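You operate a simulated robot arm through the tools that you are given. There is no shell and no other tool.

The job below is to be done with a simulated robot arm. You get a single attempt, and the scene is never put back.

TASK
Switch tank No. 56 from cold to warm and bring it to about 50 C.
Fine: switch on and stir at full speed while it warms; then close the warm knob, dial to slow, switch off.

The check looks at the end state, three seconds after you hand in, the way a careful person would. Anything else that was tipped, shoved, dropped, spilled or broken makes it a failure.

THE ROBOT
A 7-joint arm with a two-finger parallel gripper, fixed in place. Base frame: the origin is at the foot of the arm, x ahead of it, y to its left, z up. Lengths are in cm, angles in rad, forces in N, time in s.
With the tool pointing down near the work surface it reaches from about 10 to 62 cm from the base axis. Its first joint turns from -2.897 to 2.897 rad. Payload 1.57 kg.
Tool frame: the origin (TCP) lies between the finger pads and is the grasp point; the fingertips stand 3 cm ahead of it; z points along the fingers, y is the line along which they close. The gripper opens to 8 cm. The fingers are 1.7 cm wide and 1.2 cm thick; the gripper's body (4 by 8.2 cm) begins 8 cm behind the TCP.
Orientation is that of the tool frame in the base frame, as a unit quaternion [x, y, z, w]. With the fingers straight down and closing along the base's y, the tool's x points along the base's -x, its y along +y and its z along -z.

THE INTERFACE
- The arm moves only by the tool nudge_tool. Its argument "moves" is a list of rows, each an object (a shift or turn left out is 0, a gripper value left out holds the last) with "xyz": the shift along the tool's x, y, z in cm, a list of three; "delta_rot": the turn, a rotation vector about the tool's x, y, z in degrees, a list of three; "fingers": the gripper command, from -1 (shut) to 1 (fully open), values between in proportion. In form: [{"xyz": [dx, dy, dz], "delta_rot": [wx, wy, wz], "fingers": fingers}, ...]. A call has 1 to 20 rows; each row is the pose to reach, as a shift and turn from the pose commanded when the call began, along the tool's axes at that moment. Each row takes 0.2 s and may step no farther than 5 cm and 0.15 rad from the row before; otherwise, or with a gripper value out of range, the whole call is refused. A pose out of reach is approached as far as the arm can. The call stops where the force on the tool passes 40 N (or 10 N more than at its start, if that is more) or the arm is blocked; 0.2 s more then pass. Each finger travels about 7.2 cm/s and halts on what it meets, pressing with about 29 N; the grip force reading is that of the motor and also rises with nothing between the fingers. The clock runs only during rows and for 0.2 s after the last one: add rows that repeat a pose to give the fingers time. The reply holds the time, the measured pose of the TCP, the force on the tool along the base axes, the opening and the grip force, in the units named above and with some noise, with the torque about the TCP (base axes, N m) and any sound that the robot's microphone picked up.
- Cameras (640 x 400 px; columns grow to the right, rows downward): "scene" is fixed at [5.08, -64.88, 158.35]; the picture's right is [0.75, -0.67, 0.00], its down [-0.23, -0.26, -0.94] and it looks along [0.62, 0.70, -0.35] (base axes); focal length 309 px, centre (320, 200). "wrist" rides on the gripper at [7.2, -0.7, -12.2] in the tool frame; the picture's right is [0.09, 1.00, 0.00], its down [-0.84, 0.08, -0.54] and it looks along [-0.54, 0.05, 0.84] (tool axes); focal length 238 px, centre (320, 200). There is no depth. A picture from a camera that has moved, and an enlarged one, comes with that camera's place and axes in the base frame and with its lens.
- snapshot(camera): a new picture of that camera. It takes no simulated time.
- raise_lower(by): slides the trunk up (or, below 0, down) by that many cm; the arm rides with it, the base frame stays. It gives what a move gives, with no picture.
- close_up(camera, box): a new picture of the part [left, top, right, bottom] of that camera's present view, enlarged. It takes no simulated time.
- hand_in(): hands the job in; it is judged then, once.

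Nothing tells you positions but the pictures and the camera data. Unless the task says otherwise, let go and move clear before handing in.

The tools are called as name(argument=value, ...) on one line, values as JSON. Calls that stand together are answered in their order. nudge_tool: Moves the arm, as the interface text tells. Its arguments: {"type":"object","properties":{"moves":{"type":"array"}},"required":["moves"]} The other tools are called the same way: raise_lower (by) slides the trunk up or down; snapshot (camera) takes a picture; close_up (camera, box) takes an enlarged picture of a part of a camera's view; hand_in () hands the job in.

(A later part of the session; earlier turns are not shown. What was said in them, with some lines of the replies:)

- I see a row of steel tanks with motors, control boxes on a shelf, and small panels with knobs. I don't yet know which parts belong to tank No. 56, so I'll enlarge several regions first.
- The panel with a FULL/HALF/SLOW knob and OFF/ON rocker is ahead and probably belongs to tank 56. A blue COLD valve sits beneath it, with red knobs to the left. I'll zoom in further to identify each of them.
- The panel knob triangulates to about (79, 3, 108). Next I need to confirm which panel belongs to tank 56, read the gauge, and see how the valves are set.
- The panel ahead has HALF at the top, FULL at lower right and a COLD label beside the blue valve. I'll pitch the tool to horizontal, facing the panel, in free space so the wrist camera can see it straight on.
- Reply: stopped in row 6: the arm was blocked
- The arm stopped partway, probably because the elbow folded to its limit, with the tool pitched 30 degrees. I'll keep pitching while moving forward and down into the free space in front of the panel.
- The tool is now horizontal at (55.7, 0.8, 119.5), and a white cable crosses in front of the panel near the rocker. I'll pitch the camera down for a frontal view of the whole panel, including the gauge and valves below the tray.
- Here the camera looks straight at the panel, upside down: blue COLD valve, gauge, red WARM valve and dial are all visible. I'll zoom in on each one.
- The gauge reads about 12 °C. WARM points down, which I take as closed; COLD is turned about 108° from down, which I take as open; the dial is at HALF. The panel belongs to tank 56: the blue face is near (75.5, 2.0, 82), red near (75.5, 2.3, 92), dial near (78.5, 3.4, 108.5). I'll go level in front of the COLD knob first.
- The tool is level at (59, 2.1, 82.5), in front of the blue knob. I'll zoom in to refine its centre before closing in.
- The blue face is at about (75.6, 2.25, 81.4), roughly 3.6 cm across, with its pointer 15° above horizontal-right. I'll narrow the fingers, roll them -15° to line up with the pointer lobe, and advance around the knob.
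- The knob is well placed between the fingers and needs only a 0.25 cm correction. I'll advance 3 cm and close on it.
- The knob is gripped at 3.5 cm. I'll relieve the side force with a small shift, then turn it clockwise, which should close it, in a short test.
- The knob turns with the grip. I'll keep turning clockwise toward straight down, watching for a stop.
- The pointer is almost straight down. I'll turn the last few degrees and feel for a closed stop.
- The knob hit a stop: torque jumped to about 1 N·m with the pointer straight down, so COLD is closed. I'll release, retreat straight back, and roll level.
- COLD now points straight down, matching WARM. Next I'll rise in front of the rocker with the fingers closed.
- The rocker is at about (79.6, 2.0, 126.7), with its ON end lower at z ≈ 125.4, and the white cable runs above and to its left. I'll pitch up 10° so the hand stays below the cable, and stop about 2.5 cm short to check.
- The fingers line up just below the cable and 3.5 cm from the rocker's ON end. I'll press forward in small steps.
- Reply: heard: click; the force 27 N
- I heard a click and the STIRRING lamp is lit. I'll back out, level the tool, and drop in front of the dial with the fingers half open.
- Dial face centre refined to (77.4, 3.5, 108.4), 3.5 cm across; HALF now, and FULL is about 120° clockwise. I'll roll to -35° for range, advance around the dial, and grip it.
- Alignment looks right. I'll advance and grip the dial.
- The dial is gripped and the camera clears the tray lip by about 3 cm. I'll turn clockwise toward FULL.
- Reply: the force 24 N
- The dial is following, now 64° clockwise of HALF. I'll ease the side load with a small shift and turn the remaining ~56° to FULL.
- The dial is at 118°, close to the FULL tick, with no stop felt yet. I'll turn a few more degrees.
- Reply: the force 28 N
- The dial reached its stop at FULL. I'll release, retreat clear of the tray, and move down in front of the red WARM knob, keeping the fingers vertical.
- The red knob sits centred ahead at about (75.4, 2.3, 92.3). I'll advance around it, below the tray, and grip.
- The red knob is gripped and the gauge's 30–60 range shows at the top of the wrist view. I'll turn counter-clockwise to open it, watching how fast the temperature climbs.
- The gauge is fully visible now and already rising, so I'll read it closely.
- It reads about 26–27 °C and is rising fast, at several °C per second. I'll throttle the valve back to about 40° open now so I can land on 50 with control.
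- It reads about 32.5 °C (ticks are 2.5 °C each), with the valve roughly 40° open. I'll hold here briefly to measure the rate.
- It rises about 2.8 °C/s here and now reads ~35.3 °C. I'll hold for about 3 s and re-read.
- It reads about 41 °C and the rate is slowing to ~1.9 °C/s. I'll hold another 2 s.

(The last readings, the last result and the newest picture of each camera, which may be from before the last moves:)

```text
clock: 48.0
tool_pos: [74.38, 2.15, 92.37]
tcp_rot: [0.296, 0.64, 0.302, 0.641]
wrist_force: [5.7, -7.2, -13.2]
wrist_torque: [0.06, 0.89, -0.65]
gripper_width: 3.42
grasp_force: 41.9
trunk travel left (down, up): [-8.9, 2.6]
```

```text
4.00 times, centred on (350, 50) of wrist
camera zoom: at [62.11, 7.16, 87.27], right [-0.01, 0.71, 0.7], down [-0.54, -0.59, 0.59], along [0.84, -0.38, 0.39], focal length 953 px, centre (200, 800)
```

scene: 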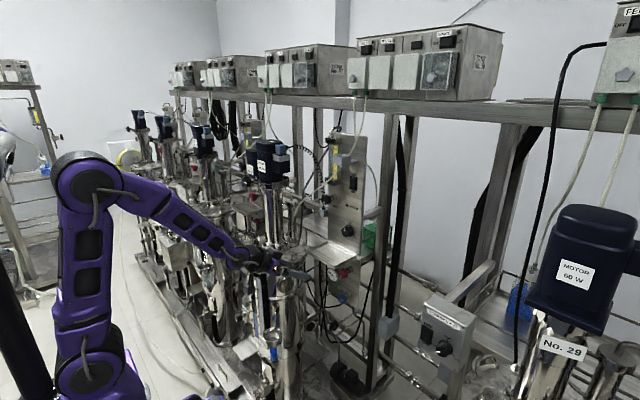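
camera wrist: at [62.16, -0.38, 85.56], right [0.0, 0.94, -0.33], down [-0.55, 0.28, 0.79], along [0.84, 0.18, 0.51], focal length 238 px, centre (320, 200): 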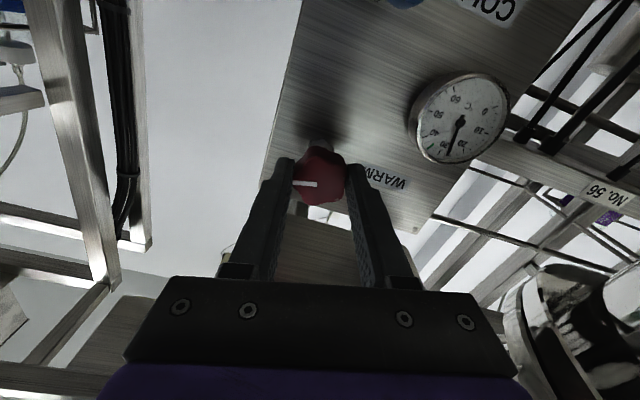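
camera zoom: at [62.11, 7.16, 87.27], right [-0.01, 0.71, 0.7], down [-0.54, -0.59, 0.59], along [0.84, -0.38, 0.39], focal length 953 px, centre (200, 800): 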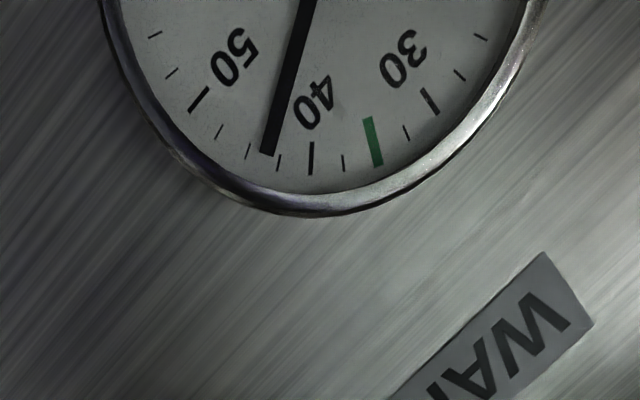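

nudge_tool(moves=[{"xyz": [0, 0, 0]}, {"xyz": [0, 0, 0]}, {"xyz": [0, 0, 0]}, {"xyz": [0, 0, 0]}, {"xyz": [0, 0, 0]}, {"xyz": [0, 0, 0]}, {"xyz": [0, 0, 0]}, {"xyz": [0, 0, 0]}, {"xyz": [0, 0, 0]}, {"xyz": [0, 0, 0]}, {"xyz": [0, 0, 0]}, {"xyz": [0, 0, 0]}, {"xyz": [0, 0, 0]}, {"xyz": [0, 0, 0]}])

close_up(camera="wrist", box=[280, 0, 420, 100])

```text
clock: 51.0
tool_pos: [74.34, 2.15, 92.42]
tcp_rot: [0.296, 0.64, 0.302, 0.641]
wrist_force: [5.6, -6.9, -13.9]
wrist_torque: [0.05, 0.89, -0.62]
gripper_width: 3.43
grasp_force: 41.6
trunk travel left (down, up): [-8.9, 2.6]
```

```text
4.00 times, centred on (350, 50) of wrist
camera zoom: at [62.1, 7.16, 87.27], right [-0.01, 0.71, 0.7], down [-0.54, -0.59, 0.59], along [0.84, -0.38, 0.39], focal length 953 px, centre (200, 800)
```

zoom: 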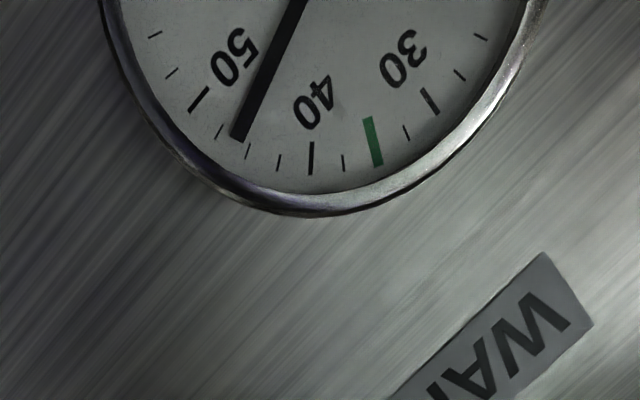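

It reads about 46.3 °C, rising ~0.9 °C/s. I'll hold ~3 s more.

nudge_tool(moves=[{"xyz": [0, 0, 0]}, {"xyz": [0, 0, 0]}, {"xyz": [0, 0, 0]}, {"xyz": [0, 0, 0]}, {"xyz": [0, 0, 0]}, {"xyz": [0, 0, 0]}, {"xyz": [0, 0, 0]}, {"xyz": [0, 0, 0]}, {"xyz": [0, 0, 0]}, {"xyz": [0, 0, 0]}, {"xyz": [0, 0, 0]}, {"xyz": [0, 0, 0]}, {"xyz": [0, 0, 0]}, {"xyz": [0, 0, 0]}])

close_up(camera="wrist", box=[280, 0, 420, 100])

```text
clock: 54.0
tool_pos: [74.41, 2.21, 92.43]
tcp_rot: [0.297, 0.64, 0.303, 0.641]
wrist_force: [4.4, -6.9, -13.7]
wrist_torque: [0.04, 0.93, -0.62]
gripper_width: 3.41
grasp_force: 42.0
trunk travel left (down, up): [-8.9, 2.6]
```

```text
4.00 times, centred on (350, 50) of wrist
camera zoom: at [62.1, 7.16, 87.27], right [-0.01, 0.71, 0.7], down [-0.54, -0.59, 0.59], along [0.84, -0.38, 0.39], focal length 953 px, centre (200, 800)
```

zoom: 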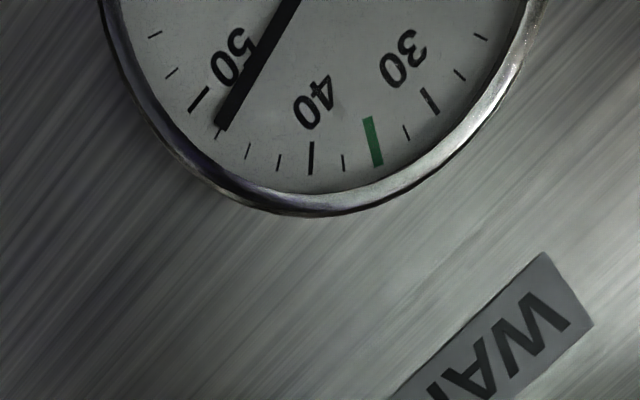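

It reads about 47.7 °C but is levelling off at this opening. I'll open the knob another ~20° and hold a couple of seconds.

nudge_tool(moves=[{"delta_rot": [0, 0, -8]}, {"delta_rot": [0, 0, -16]}, {"delta_rot": [0, 0, -20]}, {"delta_rot": [0, 0, -20]}, {"delta_rot": [0, 0, -20]}, {"delta_rot": [0, 0, -20]}])

snapshot(camera="wrist")

close_up(camera="wrist", box=[320, 0, 460, 100])

```text
clock: 55.5
tool_pos: [74.39, 2.24, 92.3]
tcp_rot: [0.181, 0.681, 0.186, 0.685]
wrist_force: [9.5, -8.3, -10.1]
wrist_torque: [-0.01, 0.89, -0.71]
gripper_width: 3.4
grasp_force: 41.7
trunk travel left (down, up): [-8.9, 2.6]
```

```text
taken
camera wrist: at [62.12, 5.08, 85.81], right [-0.01, 0.91, 0.42], down [-0.54, -0.35, 0.76], along [0.84, -0.22, 0.5], focal length 238 px, centre (320, 200)
```

wrist: 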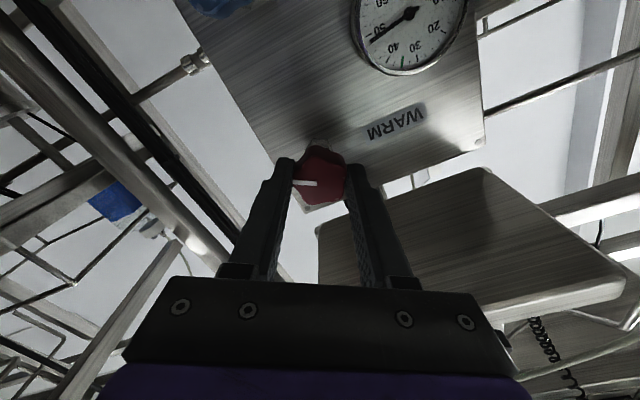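

```text
4.00 times, centred on (390, 50) of wrist
camera zoom: at [62.12, 5.08, 85.81], right [-0.01, 0.91, 0.42], down [-0.54, -0.35, 0.76], along [0.84, -0.22, 0.5], focal length 953 px, centre (40, 800)
```

zoom: 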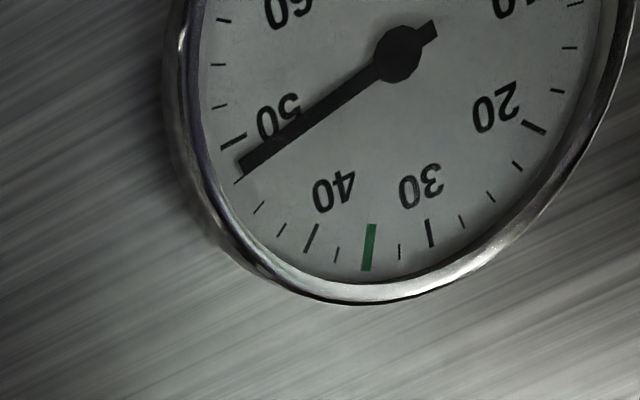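

It reads about 48.2 °C. I'll open fully again for a moment to get past this plateau.

nudge_tool(moves=[{"delta_rot": [0, 0, -8]}, {"delta_rot": [0, 0, -16]}, {"delta_rot": [0, 0, -24]}, {"delta_rot": [0, 0, -32]}, {"delta_rot": [0, 0, -40]}])

close_up(camera="wrist", box=[390, 30, 530, 150])

```text
clock: 56.6
tool_pos: [74.52, 2.15, 92.42]
tcp_rot: [-0.064, 0.703, -0.06, 0.706]
wrist_force: [0.5, -12.4, -9.4]
wrist_torque: [0.05, 1.16, -0.79]
gripper_width: 3.39
grasp_force: 42.2
trunk travel left (down, up): [-8.9, 2.6]
```

```text
3.33 times, centred on (460, 90) of wrist
camera zoom: at [62.14, 0.12, 85.43], right [0.0, 0.96, -0.27], down [-0.55, 0.22, 0.81], along [0.84, 0.15, 0.53], focal length 794 px, centre (-147, 567)
```

zoom: 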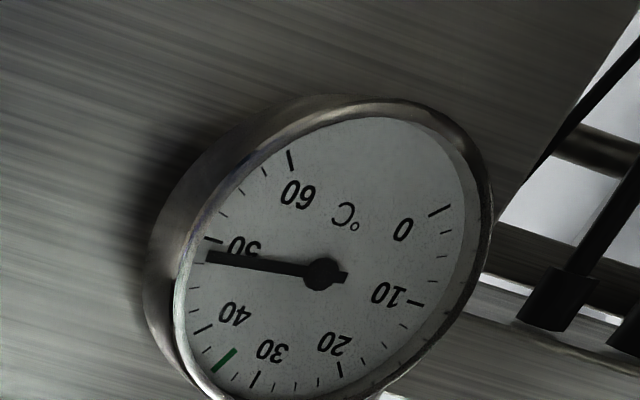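

nudge_tool(moves=[{"delta_rot": [0, 0, 0]}, {"delta_rot": [0, 0, 0]}, {"delta_rot": [0, 0, 0]}, {"delta_rot": [0, 0, 0]}, {"delta_rot": [0, 0, 0]}, {"delta_rot": [0, 0, 0]}])

close_up(camera="wrist", box=[420, 50, 540, 160])

```text
clock: 58.0
tool_pos: [74.51, 2.1, 92.42]
tcp_rot: [-0.063, 0.702, -0.06, 0.706]
wrist_force: [-3.8, -15.8, -13.8]
wrist_torque: [-0.03, 0.19, -0.86]
gripper_width: 3.43
grasp_force: 41.9
trunk travel left (down, up): [-8.9, 2.6]
```

```text
3.64 times, centred on (480, 105) of wrist
camera zoom: at [62.15, 0.13, 85.42], right [0.0, 0.96, -0.26], down [-0.55, 0.22, 0.81], along [0.84, 0.15, 0.53], focal length 867 px, centre (-262, 546)
```

zoom: 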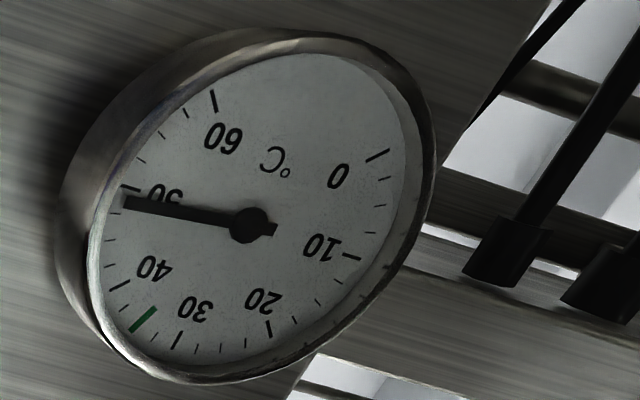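

It reads about 48.7 °C and is creeping up. I'll hold a few seconds more.

nudge_tool(moves=[{"delta_rot": [0, 0, 0]}, {"delta_rot": [0, 0, 0]}, {"delta_rot": [0, 0, 0]}, {"delta_rot": [0, 0, 0]}, {"delta_rot": [0, 0, 0]}, {"delta_rot": [0, 0, 0]}, {"delta_rot": [0, 0, 0]}, {"delta_rot": [0, 0, 0]}, {"delta_rot": [0, 0, 0]}, {"delta_rot": [0, 0, 0]}, {"delta_rot": [0, 0, 0]}, {"delta_rot": [0, 0, 0]}, {"delta_rot": [0, 0, 0]}, {"delta_rot": [0, 0, 0]}])

close_up(camera="wrist", box=[420, 50, 540, 160])

```text
clock: 61.0
tool_pos: [74.45, 2.15, 92.44]
tcp_rot: [-0.064, 0.702, -0.06, 0.706]
wrist_force: [-7.1, -17.8, -16.7]
wrist_torque: [0.03, 0.29, -0.83]
gripper_width: 3.44
grasp_force: 41.9
trunk travel left (down, up): [-8.9, 2.6]
```

```text
3.64 times, centred on (480, 105) of wrist
camera zoom: at [62.15, 0.13, 85.43], right [0.0, 0.96, -0.26], down [-0.55, 0.22, 0.81], along [0.84, 0.15, 0.53], focal length 867 px, centre (-262, 546)
```

zoom: 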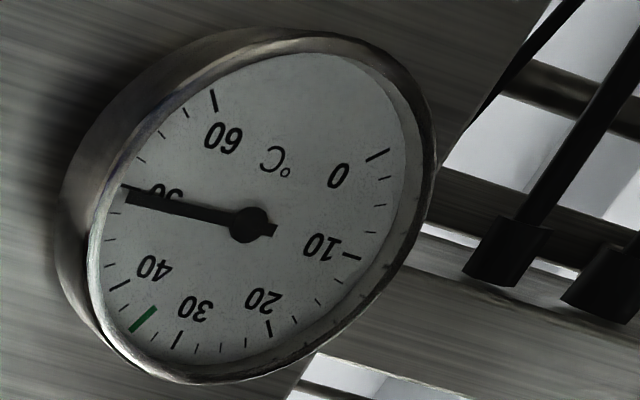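

It reads about 49.2 °C, settling toward 50. I'll relieve the side load slightly and hold ~4 s.

nudge_tool(moves=[{"xyz": [0.12, -0.08, 0]}, {"xyz": [0.2, -0.15, 0]}, {"xyz": [0.2, -0.15, 0]}, {"xyz": [0.2, -0.15, 0]}, {"xyz": [0.2, -0.15, 0]}, {"xyz": [0.2, -0.15, 0]}, {"xyz": [0.2, -0.15, 0]}, {"xyz": [0.2, -0.15, 0]}, {"xyz": [0.2, -0.15, 0]}, {"xyz": [0.2, -0.15, 0]}, {"xyz": [0.2, -0.15, 0]}, {"xyz": [0.2, -0.15, 0]}, {"xyz": [0.2, -0.15, 0]}, {"xyz": [0.2, -0.15, 0]}, {"xyz": [0.2, -0.15, 0]}, {"xyz": [0.2, -0.15, 0]}, {"xyz": [0.2, -0.15, 0]}, {"xyz": [0.2, -0.15, 0]}])

close_up(camera="wrist", box=[420, 50, 540, 160])

```text
clock: 64.8
tool_pos: [74.32, 2.2, 92.42]
tcp_rot: [-0.064, 0.701, -0.059, 0.708]
wrist_force: [13.6, -0.5, 3.3]
wrist_torque: [0.0, -0.24, -0.53]
gripper_width: 3.44
grasp_force: 42.3
trunk travel left (down, up): [-8.9, 2.6]
```

```text
3.64 times, centred on (480, 105) of wrist
camera zoom: at [62.18, 0.1, 85.39], right [0.0, 0.96, -0.26], down [-0.55, 0.22, 0.81], along [0.83, 0.15, 0.53], focal length 867 px, centre (-262, 546)
```

zoom: 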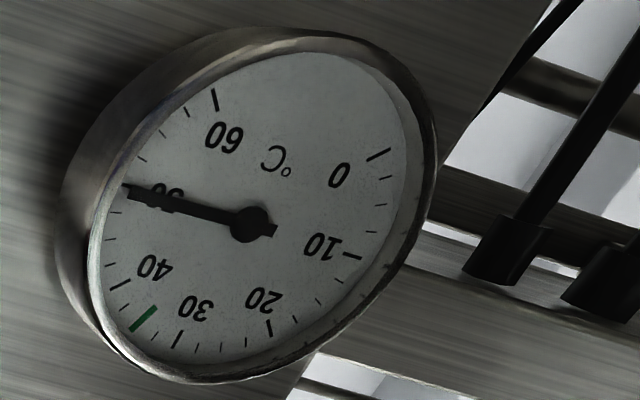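

It reads about 49.7 °C, essentially 50. I'll close WARM clockwise to its stop now.

nudge_tool(moves=[{"delta_rot": [0, 0, 8]}, {"delta_rot": [0, 0, 16]}, {"delta_rot": [0, 0, 24]}, {"delta_rot": [0, 0, 32]}, {"delta_rot": [0, 0, 40]}, {"delta_rot": [0, 0, 48]}, {"delta_rot": [0, 0, 56]}, {"delta_rot": [0, 0, 64]}, {"delta_rot": [0, 0, 72]}, {"delta_rot": [0, 0, 80]}, {"delta_rot": [0, 0, 88]}, {"delta_rot": [0, 0, 95]}, {"delta_rot": [0, 0, 100]}, {"delta_rot": [0, 0, 103]}, {"delta_rot": [0, 0, 103]}])

snapshot(camera="wrist")

close_up(camera="scene", box=[320, 255, 380, 300])

close_up(camera="wrist", box=[170, 0, 290, 80])

```text
clock: 68.0
tool_pos: [74.22, 2.11, 92.38]
tcp_rot: [0.51, 0.486, 0.516, 0.487]
wrist_force: [8.8, 8.2, 13.3]
wrist_torque: [-0.86, 0.14, 0.73]
gripper_width: 3.42
grasp_force: 41.3
trunk travel left (down, up): [-8.9, 2.6]
```

```text
taken
camera wrist: at [61.97, 9.19, 92.09], right [-0.01, 0.04, 1.0], down [-0.54, -0.84, 0.03], along [0.84, -0.54, 0.03], focal length 238 px, centre (320, 200)
```

wrist: 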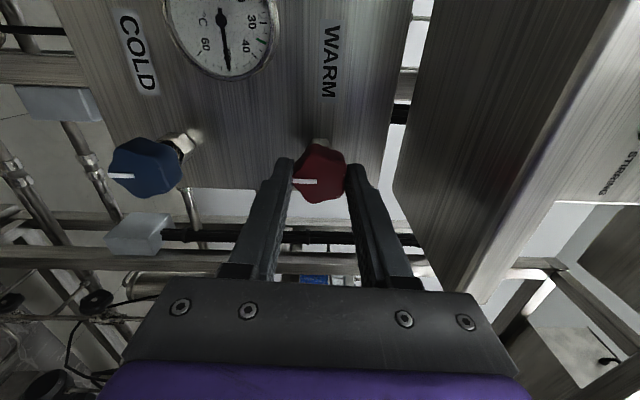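

```text
8.89 times, centred on (350, 278) of scene
camera zoom: at [5.08, -64.88, 158.35], right [0.75, -0.67, 0.0], down [-0.23, -0.26, -0.94], along [0.62, 0.7, -0.35], focal length 2744 px, centre (53, -489)
```

zoom: 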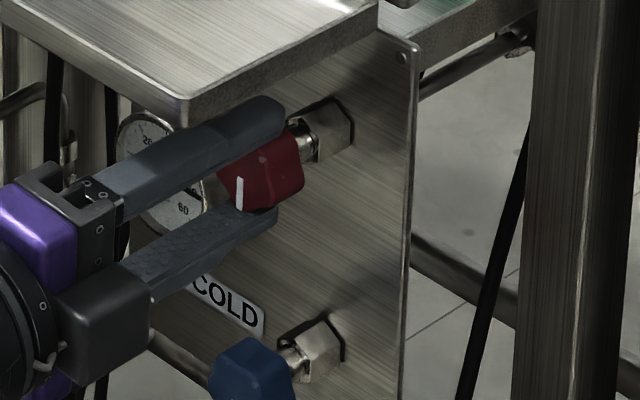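

```text
5.00 times, centred on (230, 40) of wrist
camera zoom: at [61.97, 9.19, 92.09], right [-0.01, 0.04, 1.0], down [-0.54, -0.84, 0.03], along [0.84, -0.54, 0.03], focal length 1192 px, centre (770, 1000)
```

zoom: 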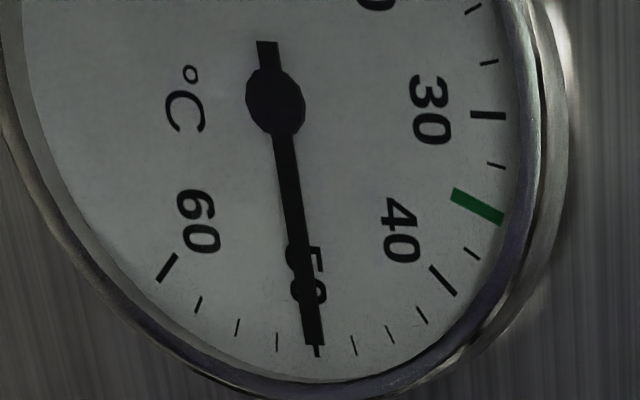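

The needle is on 50 °C, WARM is at its closed stop and its pointer is straight down. I'll release, back off, and check that the temperature holds.

nudge_tool(moves=[{"fingers": 0.4}, {"fingers": 0.4}, {"xyz": [0, 0, -3]}, {"xyz": [0, 0, -7]}, {"xyz": [0, 0, -11]}, {"xyz": [0, 0, -14]}, {"xyz": [0, 0, -14]}])

snapshot(camera="wrist")

close_up(camera="wrist", box=[230, 0, 320, 70])

close_up(camera="scene", box=[310, 240, 390, 310])

```text
clock: 69.7
tool_pos: [60.26, 1.93, 92.34]
tcp_rot: [0.51, 0.487, 0.516, 0.487]
wrist_force: [-0.9, 0.5, -0.4]
wrist_torque: [-0.01, 0.0, -0.04]
gripper_width: 5.59
grasp_force: 0.0
trunk travel left (down, up): [-8.9, 2.6]
```

```text
taken
camera wrist: at [47.84, 8.95, 91.97], right [-0.01, 0.04, 1.0], down [-0.54, -0.84, 0.03], along [0.84, -0.54, 0.03], focal length 238 px, centre (320, 200)
```

wrist: 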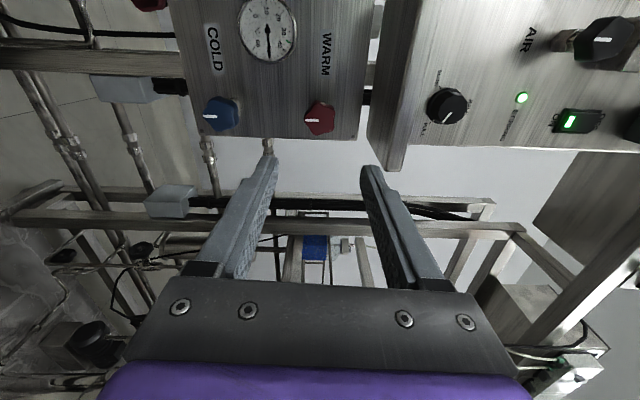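

```text
5.71 times, centred on (275, 35) of wrist
camera zoom: at [47.84, 8.95, 91.97], right [-0.01, 0.04, 1.0], down [-0.54, -0.84, 0.03], along [0.84, -0.54, 0.03], focal length 1362 px, centre (577, 1143)
```

zoom: 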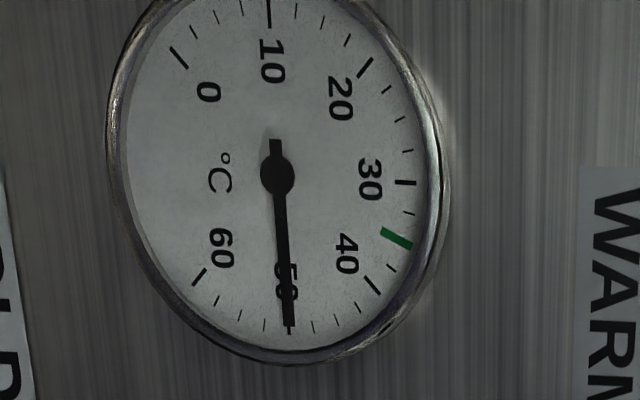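

```text
5.71 times, centred on (350, 275) of scene
camera zoom: at [5.08, -64.88, 158.35], right [0.75, -0.67, 0.0], down [-0.23, -0.26, -0.94], along [0.62, 0.7, -0.35], focal length 1764 px, centre (149, -229)
```

zoom: 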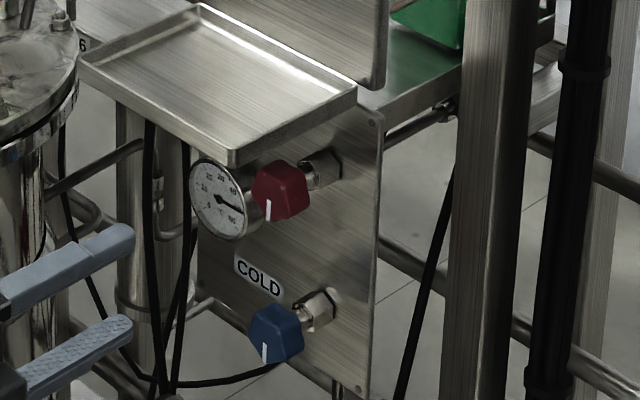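

It holds at 50 °C with both valves closed. Next is the dial: I'll rise in front of it, still with vertical fingers, to turn it counter-clockwise to SLOW in two grips.

nudge_tool(moves=[{"xyz": [0.6, 4.1, 0]}, {"xyz": [1.1, 8.2, 0]}, {"xyz": [1.6, 12.3, 0]}, {"xyz": [2.06, 16.1, 0]}, {"xyz": [2.06, 16.1, 4]}, {"xyz": [2.06, 16.1, 8]}, {"xyz": [2.06, 16.1, 11.5]}, {"xyz": [2.06, 16.1, 11.5]}])

snapshot(camera="wrist")

close_up(camera="scene", box=[300, 200, 390, 280])

```text
clock: 71.5
tool_pos: [71.73, 3.3, 108.66]
tcp_rot: [0.509, 0.486, 0.516, 0.488]
wrist_force: [0.2, -0.1, -0.2]
wrist_torque: [0.01, 0.01, 0.0]
gripper_width: 5.6
grasp_force: 0.1
trunk travel left (down, up): [-8.9, 2.6]
```

```text
taken
camera wrist: at [59.35, 10.36, 108.22], right [-0.01, 0.04, 1.0], down [-0.54, -0.84, 0.03], along [0.84, -0.54, 0.03], focal length 238 px, centre (320, 200)
```

wrist: 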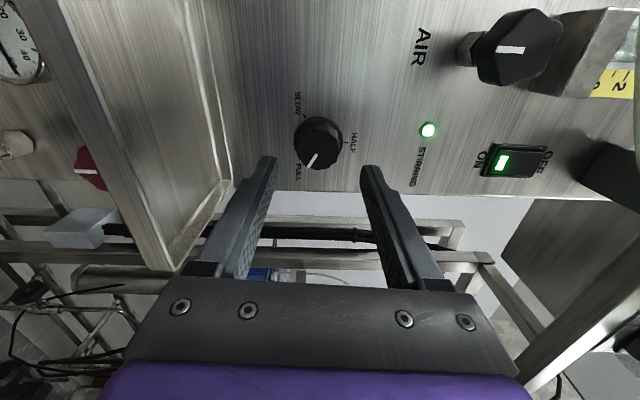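

```text
5.00 times, centred on (345, 240) of scene
camera zoom: at [5.08, -64.88, 158.35], right [0.75, -0.67, 0.0], down [-0.23, -0.26, -0.94], along [0.62, 0.7, -0.35], focal length 1543 px, centre (195, 0)
```

zoom: 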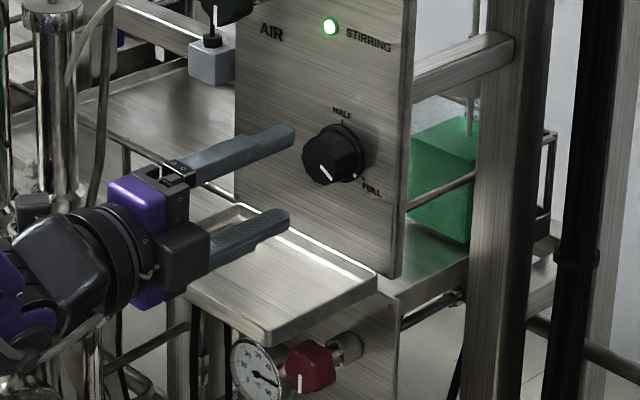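

Alignment is good. I'll advance, grip, and turn counter-clockwise about 120° in one call.

nudge_tool(moves=[{"xyz": [0, 0, 2]}, {"xyz": [0, 0, 4.1]}, {"xyz": [0, 0, 4.1], "fingers": -1}, {"xyz": [0, 0, 4.1], "fingers": -1}, {"xyz": [0, 0, 4.1], "fingers": -1}, {"xyz": [0, 0, 4.1], "delta_rot": [0, 0, -8]}, {"xyz": [0, 0, 4.1], "delta_rot": [0, 0, -16]}, {"xyz": [0, 0, 4.1], "delta_rot": [0, 0, -24]}, {"xyz": [0, 0, 4.1], "delta_rot": [0, 0, -32]}, {"xyz": [0, 0, 4.1], "delta_rot": [0, 0, -40]}, {"xyz": [0, 0, 4.1], "delta_rot": [0, 0, -48]}, {"xyz": [0, 0, 4.1], "delta_rot": [0, 0, -56]}, {"xyz": [0, 0, 4.1], "delta_rot": [0, 0, -64]}, {"xyz": [0, 0, 4.1], "delta_rot": [0, 0, -72]}, {"xyz": [0, 0, 4.1], "delta_rot": [0, 0, -80]}, {"xyz": [0, 0, 4.1], "delta_rot": [0, 0, -88]}, {"xyz": [0, 0, 4.1], "delta_rot": [0, 0, -96]}, {"xyz": [0, 0, 4.1], "delta_rot": [0, 0, -104]}, {"xyz": [0, 0, 4.1], "delta_rot": [0, 0, -112]}, {"xyz": [0, 0, 4.1], "delta_rot": [0, 0, -120]}])

snapshot(camera="wrist")

close_up(camera="scene", box=[300, 200, 390, 280])

```text
clock: 75.7
tool_pos: [75.81, 3.41, 108.49]
tcp_rot: [-0.169, 0.684, -0.164, 0.691]
wrist_force: [-0.1, 4.3, -2.5]
wrist_torque: [0.05, 0.27, 0.11]
gripper_width: 3.6
grasp_force: 42.6
trunk travel left (down, up): [-8.9, 2.6]
```

```text
taken
camera wrist: at [63.59, -0.64, 102.4], right [0.0, 0.84, -0.54], down [-0.55, 0.45, 0.7], along [0.83, 0.3, 0.46], focal length 238 px, centre (320, 200)
```

wrist: 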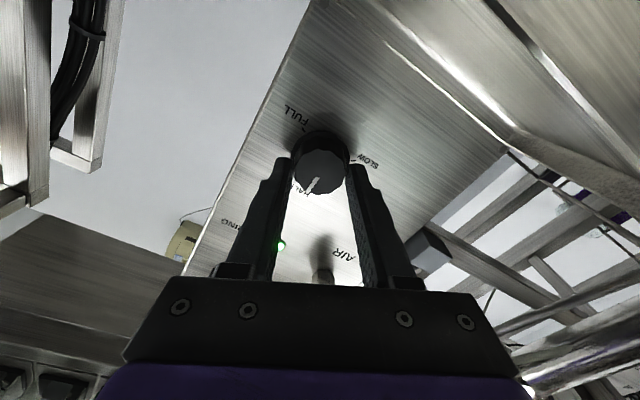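

```text
5.00 times, centred on (345, 240) of scene
camera zoom: at [5.08, -64.88, 158.35], right [0.75, -0.67, 0.0], down [-0.23, -0.26, -0.94], along [0.62, 0.7, -0.35], focal length 1543 px, centre (195, 0)
```

zoom: 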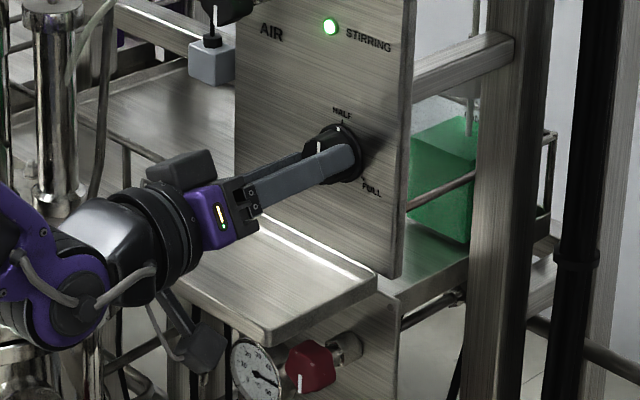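

The dial is back at HALF. I'll release, back off slightly, and roll back 120° for a second grip.

nudge_tool(moves=[{"fingers": 0.4}, {"fingers": 0.4}, {"xyz": [0, 0, -3]}, {"xyz": [0, 0, -3], "delta_rot": [0, 0, 8]}, {"xyz": [0, 0, -3], "delta_rot": [0, 0, 16]}, {"xyz": [0, 0, -3], "delta_rot": [0, 0, 24]}, {"xyz": [0, 0, -3], "delta_rot": [0, 0, 32]}, {"xyz": [0, 0, -3], "delta_rot": [0, 0, 40]}, {"xyz": [0, 0, -3], "delta_rot": [0, 0, 48]}, {"xyz": [0, 0, -3], "delta_rot": [0, 0, 56]}, {"xyz": [0, 0, -3], "delta_rot": [0, 0, 64]}, {"xyz": [0, 0, -3], "delta_rot": [0, 0, 72]}, {"xyz": [0, 0, -3], "delta_rot": [0, 0, 80]}, {"xyz": [0, 0, -3], "delta_rot": [0, 0, 88]}, {"xyz": [0, 0, -3], "delta_rot": [0, 0, 96]}, {"xyz": [0, 0, -3], "delta_rot": [0, 0, 104]}, {"xyz": [0, 0, -3], "delta_rot": [0, 0, 112]}, {"xyz": [0, 0, -3], "delta_rot": [0, 0, 120]}, {"xyz": [0, 0, -3], "delta_rot": [0, 0, 120]}])

snapshot(camera="wrist")

close_up(camera="scene", box=[300, 200, 390, 280])

```text
clock: 79.7
tool_pos: [72.69, 3.4, 108.62]
tcp_rot: [0.51, 0.487, 0.517, 0.486]
wrist_force: [-0.5, -0.1, 0.0]
wrist_torque: [0.0, -0.03, 0.05]
gripper_width: 5.61
grasp_force: 0.0
trunk travel left (down, up): [-8.9, 2.6]
```

```text
taken
camera wrist: at [60.48, 10.39, 108.28], right [-0.01, 0.04, 1.0], down [-0.54, -0.84, 0.03], along [0.84, -0.54, 0.03], focal length 238 px, centre (320, 200)
```

wrist: 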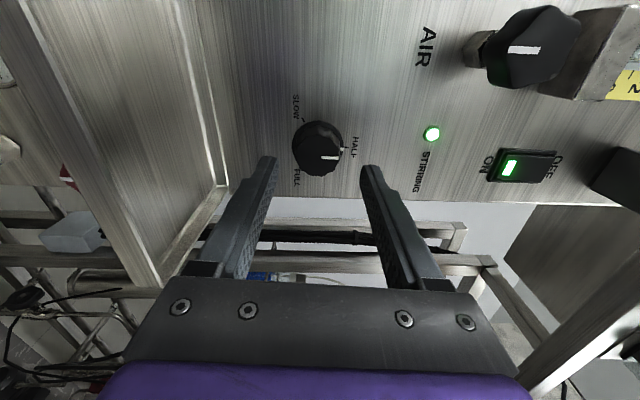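

```text
5.00 times, centred on (345, 240) of scene
camera zoom: at [5.08, -64.88, 158.35], right [0.75, -0.67, 0.0], down [-0.23, -0.26, -0.94], along [0.62, 0.7, -0.35], focal length 1543 px, centre (195, 0)
```

zoom: 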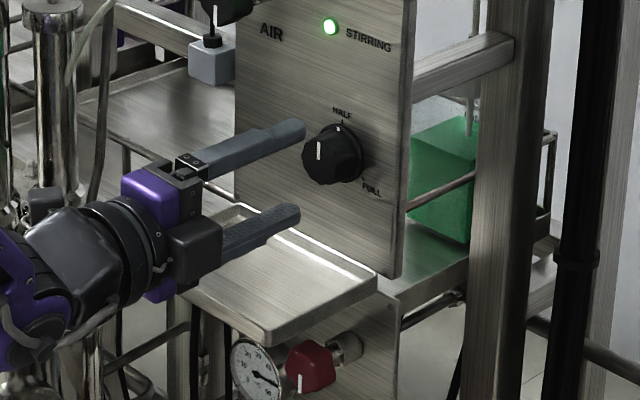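

Now the second grip: advance, close, and turn counter-clockwise from HALF to SLOW.

nudge_tool(moves=[{"xyz": [0, 0, 1.6]}, {"xyz": [0, 0, 3.1]}, {"xyz": [0, 0, 3.1], "fingers": -1}, {"xyz": [0, 0, 3.1], "fingers": -1}, {"xyz": [0, 0, 3.1], "fingers": -1}, {"xyz": [0, 0, 3.1], "delta_rot": [0, 0, -8]}, {"xyz": [0, 0, 3.1], "delta_rot": [0, 0, -16]}, {"xyz": [0, 0, 3.1], "delta_rot": [0, 0, -24]}, {"xyz": [0, 0, 3.1], "delta_rot": [0, 0, -32]}, {"xyz": [0, 0, 3.1], "delta_rot": [0, 0, -40]}, {"xyz": [0, 0, 3.1], "delta_rot": [0, 0, -48]}, {"xyz": [0, 0, 3.1], "delta_rot": [0, 0, -56]}, {"xyz": [0, 0, 3.1], "delta_rot": [0, 0, -64]}, {"xyz": [0, 0, 3.1], "delta_rot": [0, 0, -72]}, {"xyz": [0, 0, 3.1], "delta_rot": [0, 0, -80]}, {"xyz": [0, 0, 3.1], "delta_rot": [0, 0, -88]}, {"xyz": [0, 0, 3.1], "delta_rot": [0, 0, -96]}, {"xyz": [0, 0, 3.1], "delta_rot": [0, 0, -104]}, {"xyz": [0, 0, 3.1], "delta_rot": [0, 0, -112]}, {"xyz": [0, 0, 3.1], "delta_rot": [0, 0, -118]}])

snapshot(camera="wrist")

close_up(camera="wrist", box=[250, 90, 400, 210])

```text
clock: 83.8
tool_pos: [75.9, 3.4, 108.57]
tcp_rot: [-0.155, 0.687, -0.153, 0.693]
wrist_force: [-8.0, 1.4, -5.6]
wrist_torque: [-0.02, 0.55, -0.02]
gripper_width: 3.61
grasp_force: 43.0
trunk travel left (down, up): [-8.9, 2.6]
```

```text
taken
camera wrist: at [63.67, -0.4, 102.28], right [0.0, 0.86, -0.51], down [-0.55, 0.42, 0.72], along [0.83, 0.28, 0.47], focal length 238 px, centre (320, 200)
```

wrist: 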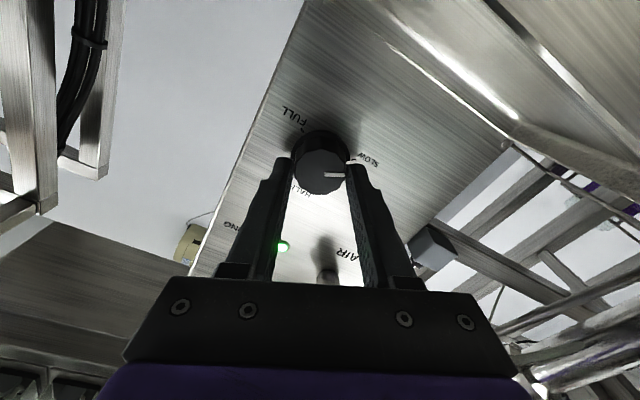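

```text
3.33 times, centred on (325, 150) of wrist
camera zoom: at [63.67, -0.4, 102.28], right [0.0, 0.86, -0.51], down [-0.55, 0.42, 0.72], along [0.83, 0.28, 0.47], focal length 794 px, centre (303, 367)
```

zoom: 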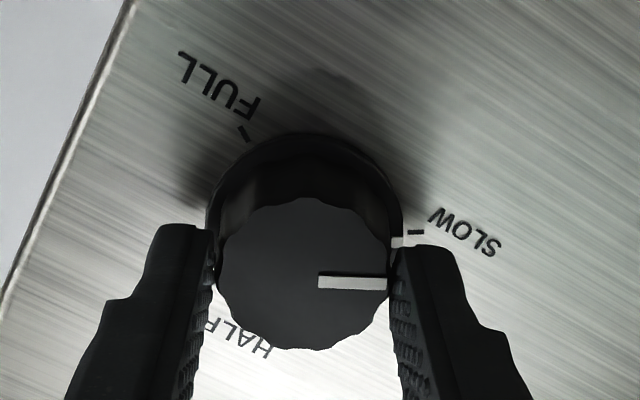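

The skirt mark is just short of the SLOW tick. I'll turn the last few degrees to the stop.

nudge_tool(moves=[{"delta_rot": [0, 0, -4]}, {"delta_rot": [0, 0, -8]}, {"delta_rot": [0, 0, -8]}])

close_up(camera="wrist", box=[250, 90, 400, 210])

```text
clock: 84.7
tool_pos: [75.88, 3.62, 108.7]
tcp_rot: [-0.203, 0.674, -0.198, 0.682]
wrist_force: [-1.7, 7.2, -1.1]
wrist_torque: [0.5, -0.25, 0.42]
gripper_width: 3.64
grasp_force: 42.9
trunk travel left (down, up): [-8.9, 2.6]
```

```text
3.33 times, centred on (325, 150) of wrist
camera zoom: at [63.69, -1.15, 102.95], right [0.0, 0.78, -0.62], down [-0.55, 0.52, 0.65], along [0.83, 0.34, 0.43], focal length 794 px, centre (303, 367)
```

zoom: 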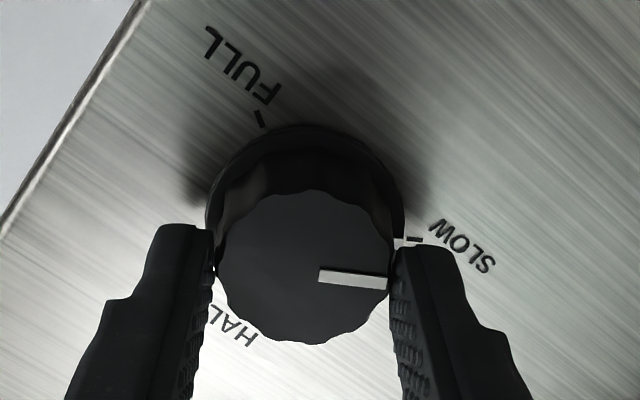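

The dial is at SLOW, against its stop. I'll release, retreat, roll level, close the fingers and rise in front of the rocker's OFF end (z ≈ 128).

nudge_tool(moves=[{"fingers": 0.4}, {"fingers": 0.4}, {"xyz": [0, 0, -3.5]}, {"xyz": [0, 0, -8]}, {"xyz": [0, 0, -12]}, {"xyz": [0, 0, -15.5]}, {"xyz": [-2.9, -2.3, -15.5], "delta_rot": [0, 0, 6.6]}, {"xyz": [-5.8, -4.6, -15.5], "delta_rot": [0, 0, 13.2]}, {"xyz": [-8.7, -6.9, -15.5], "delta_rot": [0, 0, 19.8], "fingers": -1}, {"xyz": [-11.7, -9.2, -15.5], "delta_rot": [0, 0, 26.4]}, {"xyz": [-14.6, -11.5, -15.5], "delta_rot": [0, 0, 33]}, {"xyz": [-14.6, -11.5, -15.5], "delta_rot": [0, 0, 33]}])

snapshot(camera="wrist")

close_up(camera="scene", box=[300, 130, 400, 220])

close_up(camera="scene", box=[310, 200, 390, 310])

```text
clock: 87.2
tool_pos: [60.14, 1.59, 126.93]
tcp_rot: [-0.002, 0.705, 0.003, 0.71]
wrist_force: [-0.8, -0.6, -0.3]
wrist_torque: [0.01, -0.02, -0.01]
gripper_width: 0.01
grasp_force: 21.1
trunk travel left (down, up): [-8.9, 2.6]
```

```text
taken
camera wrist: at [47.93, 0.74, 119.71], right [-0.01, 1.0, -0.09], down [-0.55, 0.07, 0.83], along [0.84, 0.05, 0.55], focal length 238 px, centre (320, 200)
```

wrist: 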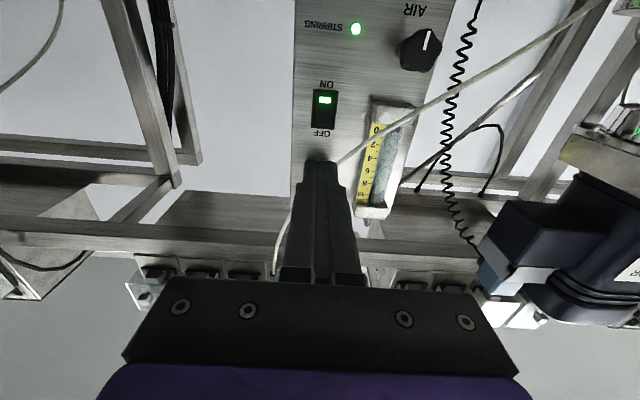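

```text
4.44 times, centred on (350, 175) of scene
camera zoom: at [5.08, -64.88, 158.35], right [0.75, -0.67, 0.0], down [-0.23, -0.26, -0.94], along [0.62, 0.7, -0.35], focal length 1372 px, centre (187, 311)
```

zoom: 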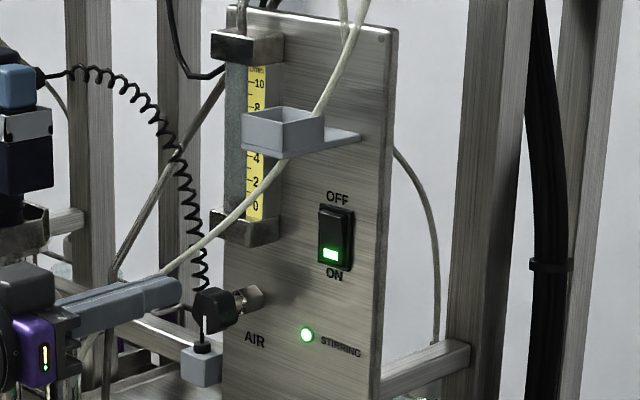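

```text
3.64 times, centred on (350, 255) of scene
camera zoom: at [5.08, -64.88, 158.35], right [0.75, -0.67, 0.0], down [-0.23, -0.26, -0.94], along [0.62, 0.7, -0.35], focal length 1122 px, centre (211, 0)
```

zoom: 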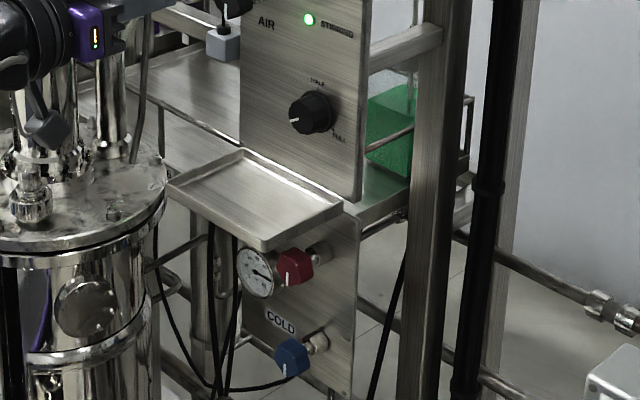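

The rocker's OFF end is at about (79, 1.9, 128.0). I'll approach with the same slight upward pitch and stop just short.

nudge_tool(moves=[{"xyz": [-0.2, 0.1, 2.5], "delta_rot": [0, -5, 0]}, {"xyz": [-0.4, 0.2, 5.5], "delta_rot": [0, -10, 0]}, {"xyz": [-0.45, 0.25, 9], "delta_rot": [0, -10, 0]}, {"xyz": [-0.45, 0.25, 12.5], "delta_rot": [0, -10, 0]}, {"xyz": [-0.45, 0.25, 12.5], "delta_rot": [0, -10, 0]}])

close_up(camera="wrist", box=[260, 40, 440, 240])

close_up(camera="scene", box=[300, 130, 400, 220])

```text
clock: 88.5
tool_pos: [72.92, 1.62, 127.45]
tcp_rot: [-0.003, 0.64, 0.003, 0.768]
wrist_force: [0.1, 0.7, 0.3]
wrist_torque: [-0.04, 0.01, 0.0]
gripper_width: 0.0
grasp_force: 20.7
trunk travel left (down, up): [-8.9, 2.6]
```

```text
2.00 times, centred on (350, 140) of wrist
camera zoom: at [62.13, 0.9, 118.29], right [0.01, 1.0, -0.09], down [-0.68, 0.07, 0.73], along [0.73, 0.05, 0.68], focal length 477 px, centre (260, 320)
```

zoom: 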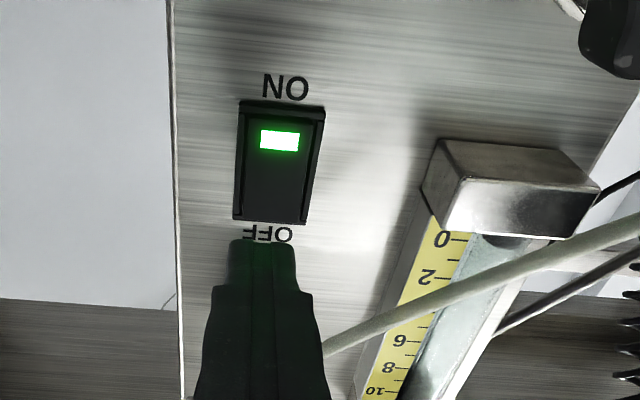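

```text
4.44 times, centred on (350, 175) of scene
camera zoom: at [5.08, -64.88, 158.35], right [0.75, -0.67, 0.0], down [-0.23, -0.26, -0.94], along [0.62, 0.7, -0.35], focal length 1372 px, centre (187, 311)
```

zoom: 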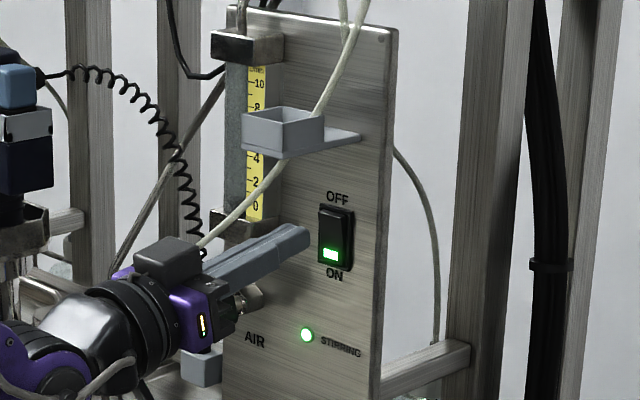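

Aligned with the OFF end and clear of the cable. Pressing now.

nudge_tool(moves=[{"xyz": [0.3, 0.3, 1.6]}, {"xyz": [0.45, 0.3, 2.4]}, {"xyz": [0.52, 0.3, 2.8]}, {"xyz": [0.58, 0.3, 3.2]}, {"xyz": [0.65, 0.3, 3.5]}, {"xyz": [0.7, 0.3, 3.8]}])

close_up(camera="scene", box=[300, 130, 400, 220])

snapshot(camera="wrist")

```text
clock: 89.8
tool_pos: [76.48, 2.15, 127.62]
tcp_rot: [-0.002, 0.64, 0.003, 0.769]
wrist_force: [-16.5, -0.4, -2.1]
wrist_torque: [-0.04, 0.09, 0.0]
gripper_width: 0.03
grasp_force: 21.7
trunk travel left (down, up): [-8.9, 2.6]
heard: click
```

```text
4.44 times, centred on (350, 175) of scene
camera zoom: at [5.08, -64.88, 158.35], right [0.75, -0.67, 0.0], down [-0.23, -0.26, -0.94], along [0.62, 0.7, -0.35], focal length 1372 px, centre (187, 311)
```

zoom: 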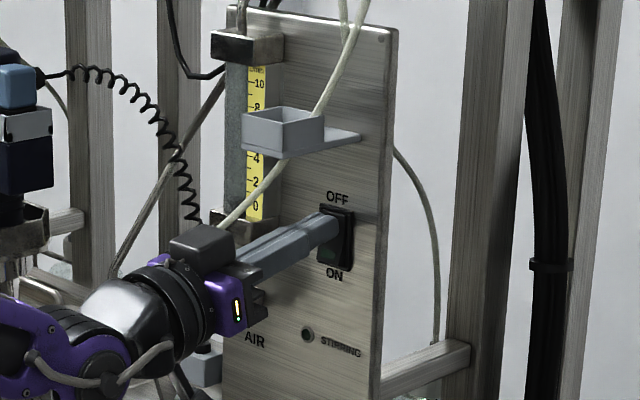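

```text
taken
camera wrist: at [65.73, 1.35, 118.33], right [0.01, 1.0, -0.09], down [-0.69, 0.07, 0.72], along [0.73, 0.05, 0.68], focal length 238 px, centre (320, 200)
```

wrist: 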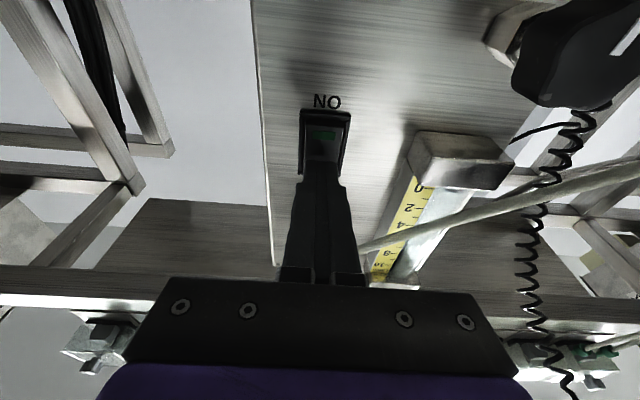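

There was a click and the lamp is out. I'll back away and tilt the camera for a final frontal check of the whole panel.

nudge_tool(moves=[{"xyz": [0, 0, -3]}, {"xyz": [0, 0, -7]}, {"xyz": [0, 0, -11]}, {"xyz": [0, 0, -15]}, {"xyz": [1, 0, -18], "delta_rot": [0, 6, 0]}, {"xyz": [4, 0, -20], "delta_rot": [0, 13, 0]}, {"xyz": [7, 0, -22], "delta_rot": [0, 20, 0]}, {"xyz": [10, 0, -23.5], "delta_rot": [0, 27, 0]}, {"xyz": [13, 0, -25], "delta_rot": [0, 34, 0]}, {"xyz": [15, 0, -26], "delta_rot": [0, 41, 0]}, {"xyz": [17, 0, -26.5], "delta_rot": [0, 45, 0]}])

snapshot(camera="wrist")

snapshot(camera="scene")

close_up(camera="scene", box=[310, 140, 390, 310])

```text
clock: 92.2
tool_pos: [53.43, 2.15, 106.09]
tcp_rot: [-0.003, 0.885, 0.002, 0.465]
wrist_force: [0.5, 0.8, 0.0]
wrist_torque: [-0.02, -0.01, 0.01]
gripper_width: 0.0
grasp_force: 21.3
trunk travel left (down, up): [-8.9, 2.6]
```

```text
taken
camera wrist: at [39.25, 1.3, 107.08], right [-0.06, 1.0, -0.08], down [0.03, 0.08, 1.0], along [1.0, 0.06, -0.03], focal length 238 px, centre (320, 200)
```

wrist: 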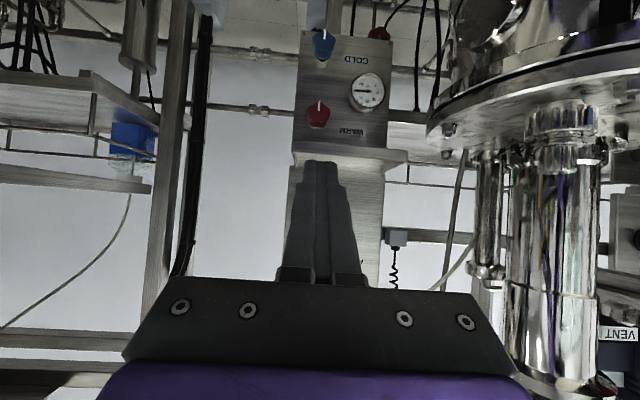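

```text
taken
```

scene: 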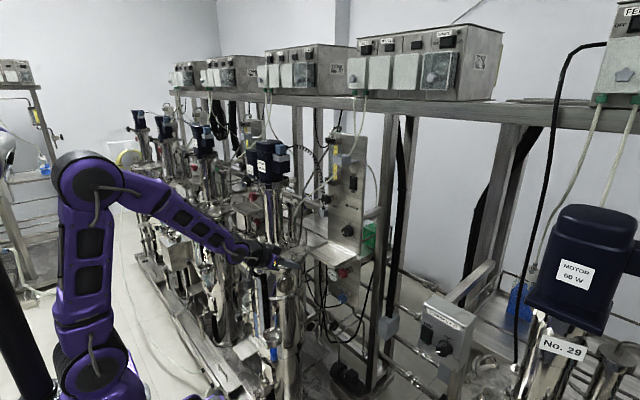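

```text
2.35 times, centred on (350, 225) of scene
camera zoom: at [5.08, -64.88, 158.35], right [0.75, -0.67, 0.0], down [-0.23, -0.26, -0.94], along [0.62, 0.7, -0.35], focal length 726 px, centre (249, 141)
```

zoom: 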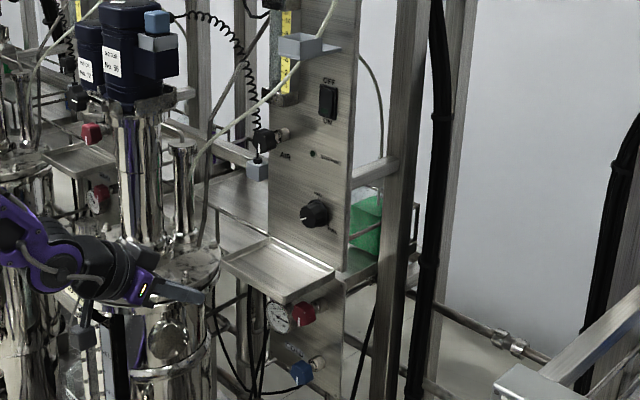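

close_up(camera="wrist", box=[295, 20, 405, 150])

close_up(camera="wrist", box=[340, 65, 390, 115])

close_up(camera="scene", box=[335, 160, 370, 245])

```text
3.08 times, centred on (350, 85) of wrist
camera zoom: at [39.25, 1.3, 107.08], right [-0.06, 1.0, -0.08], down [0.03, 0.08, 1.0], along [1.0, 0.06, -0.03], focal length 733 px, centre (228, 554)
```

zoom: 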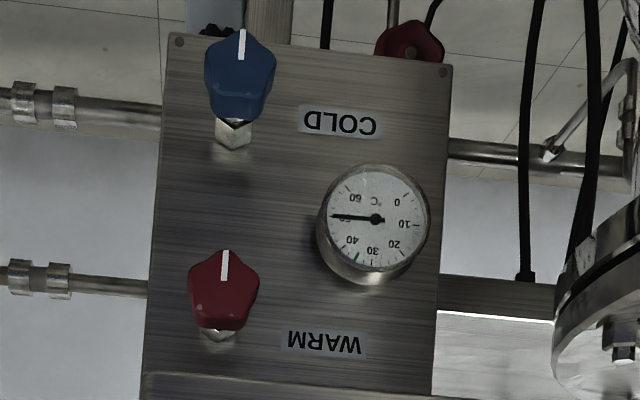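

```text
8.00 times, centred on (365, 90) of wrist
camera zoom: at [39.25, 1.3, 107.08], right [-0.06, 1.0, -0.08], down [0.03, 0.08, 1.0], along [1.0, 0.06, -0.03], focal length 1907 px, centre (-40, 1080)
```

zoom: 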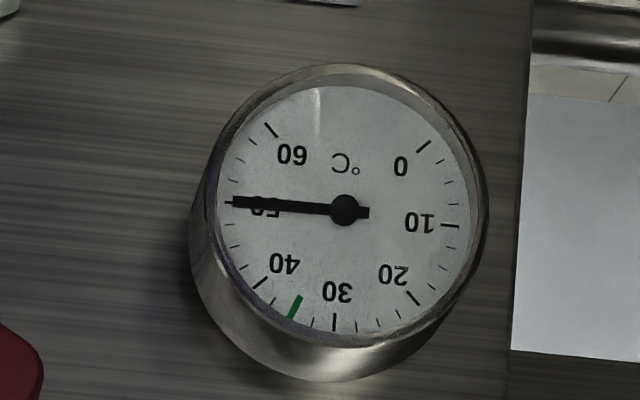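

```text
4.71 times, centred on (352, 202) of scene
camera zoom: at [5.08, -64.88, 158.35], right [0.75, -0.67, 0.0], down [-0.23, -0.26, -0.94], along [0.62, 0.7, -0.35], focal length 1452 px, centre (167, 188)
```

zoom: 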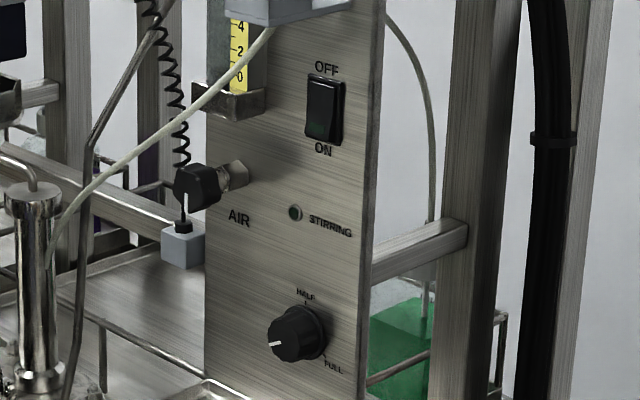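

The final check matches the task: the gauge reads 50 °C, COLD and WARM are closed, the dial is at SLOW and the rocker is OFF with the lamp dark. The arm is clear and nothing else appears disturbed, so I'm handing in.

hand_in()

```text
The job is handed in.
```

Tank No. 56 is switched over from cold to warm and was reading 50 °C when I handed in. I don't have the check's verdict, only that the job was accepted for judging.

- **Cold valve:** closed to its stop before warming began.
- **Stirring:** switched on and set to FULL before the warm valve opened, and kept at FULL until the warm valve was closed again.
- **Warm valve:** opened, throttled back when the temperature rose quickly, then closed to its stop at about 50 °C. The gauge still read 50 °C at the last check, about 24 seconds after closing.
- **Shutdown:** dial turned to SLOW, then the switch pressed OFF. It clicked, and the STIRRING lamp is dark.

The arm is clear of the panel, and I saw nothing else moved or disturbed in the last pictures.
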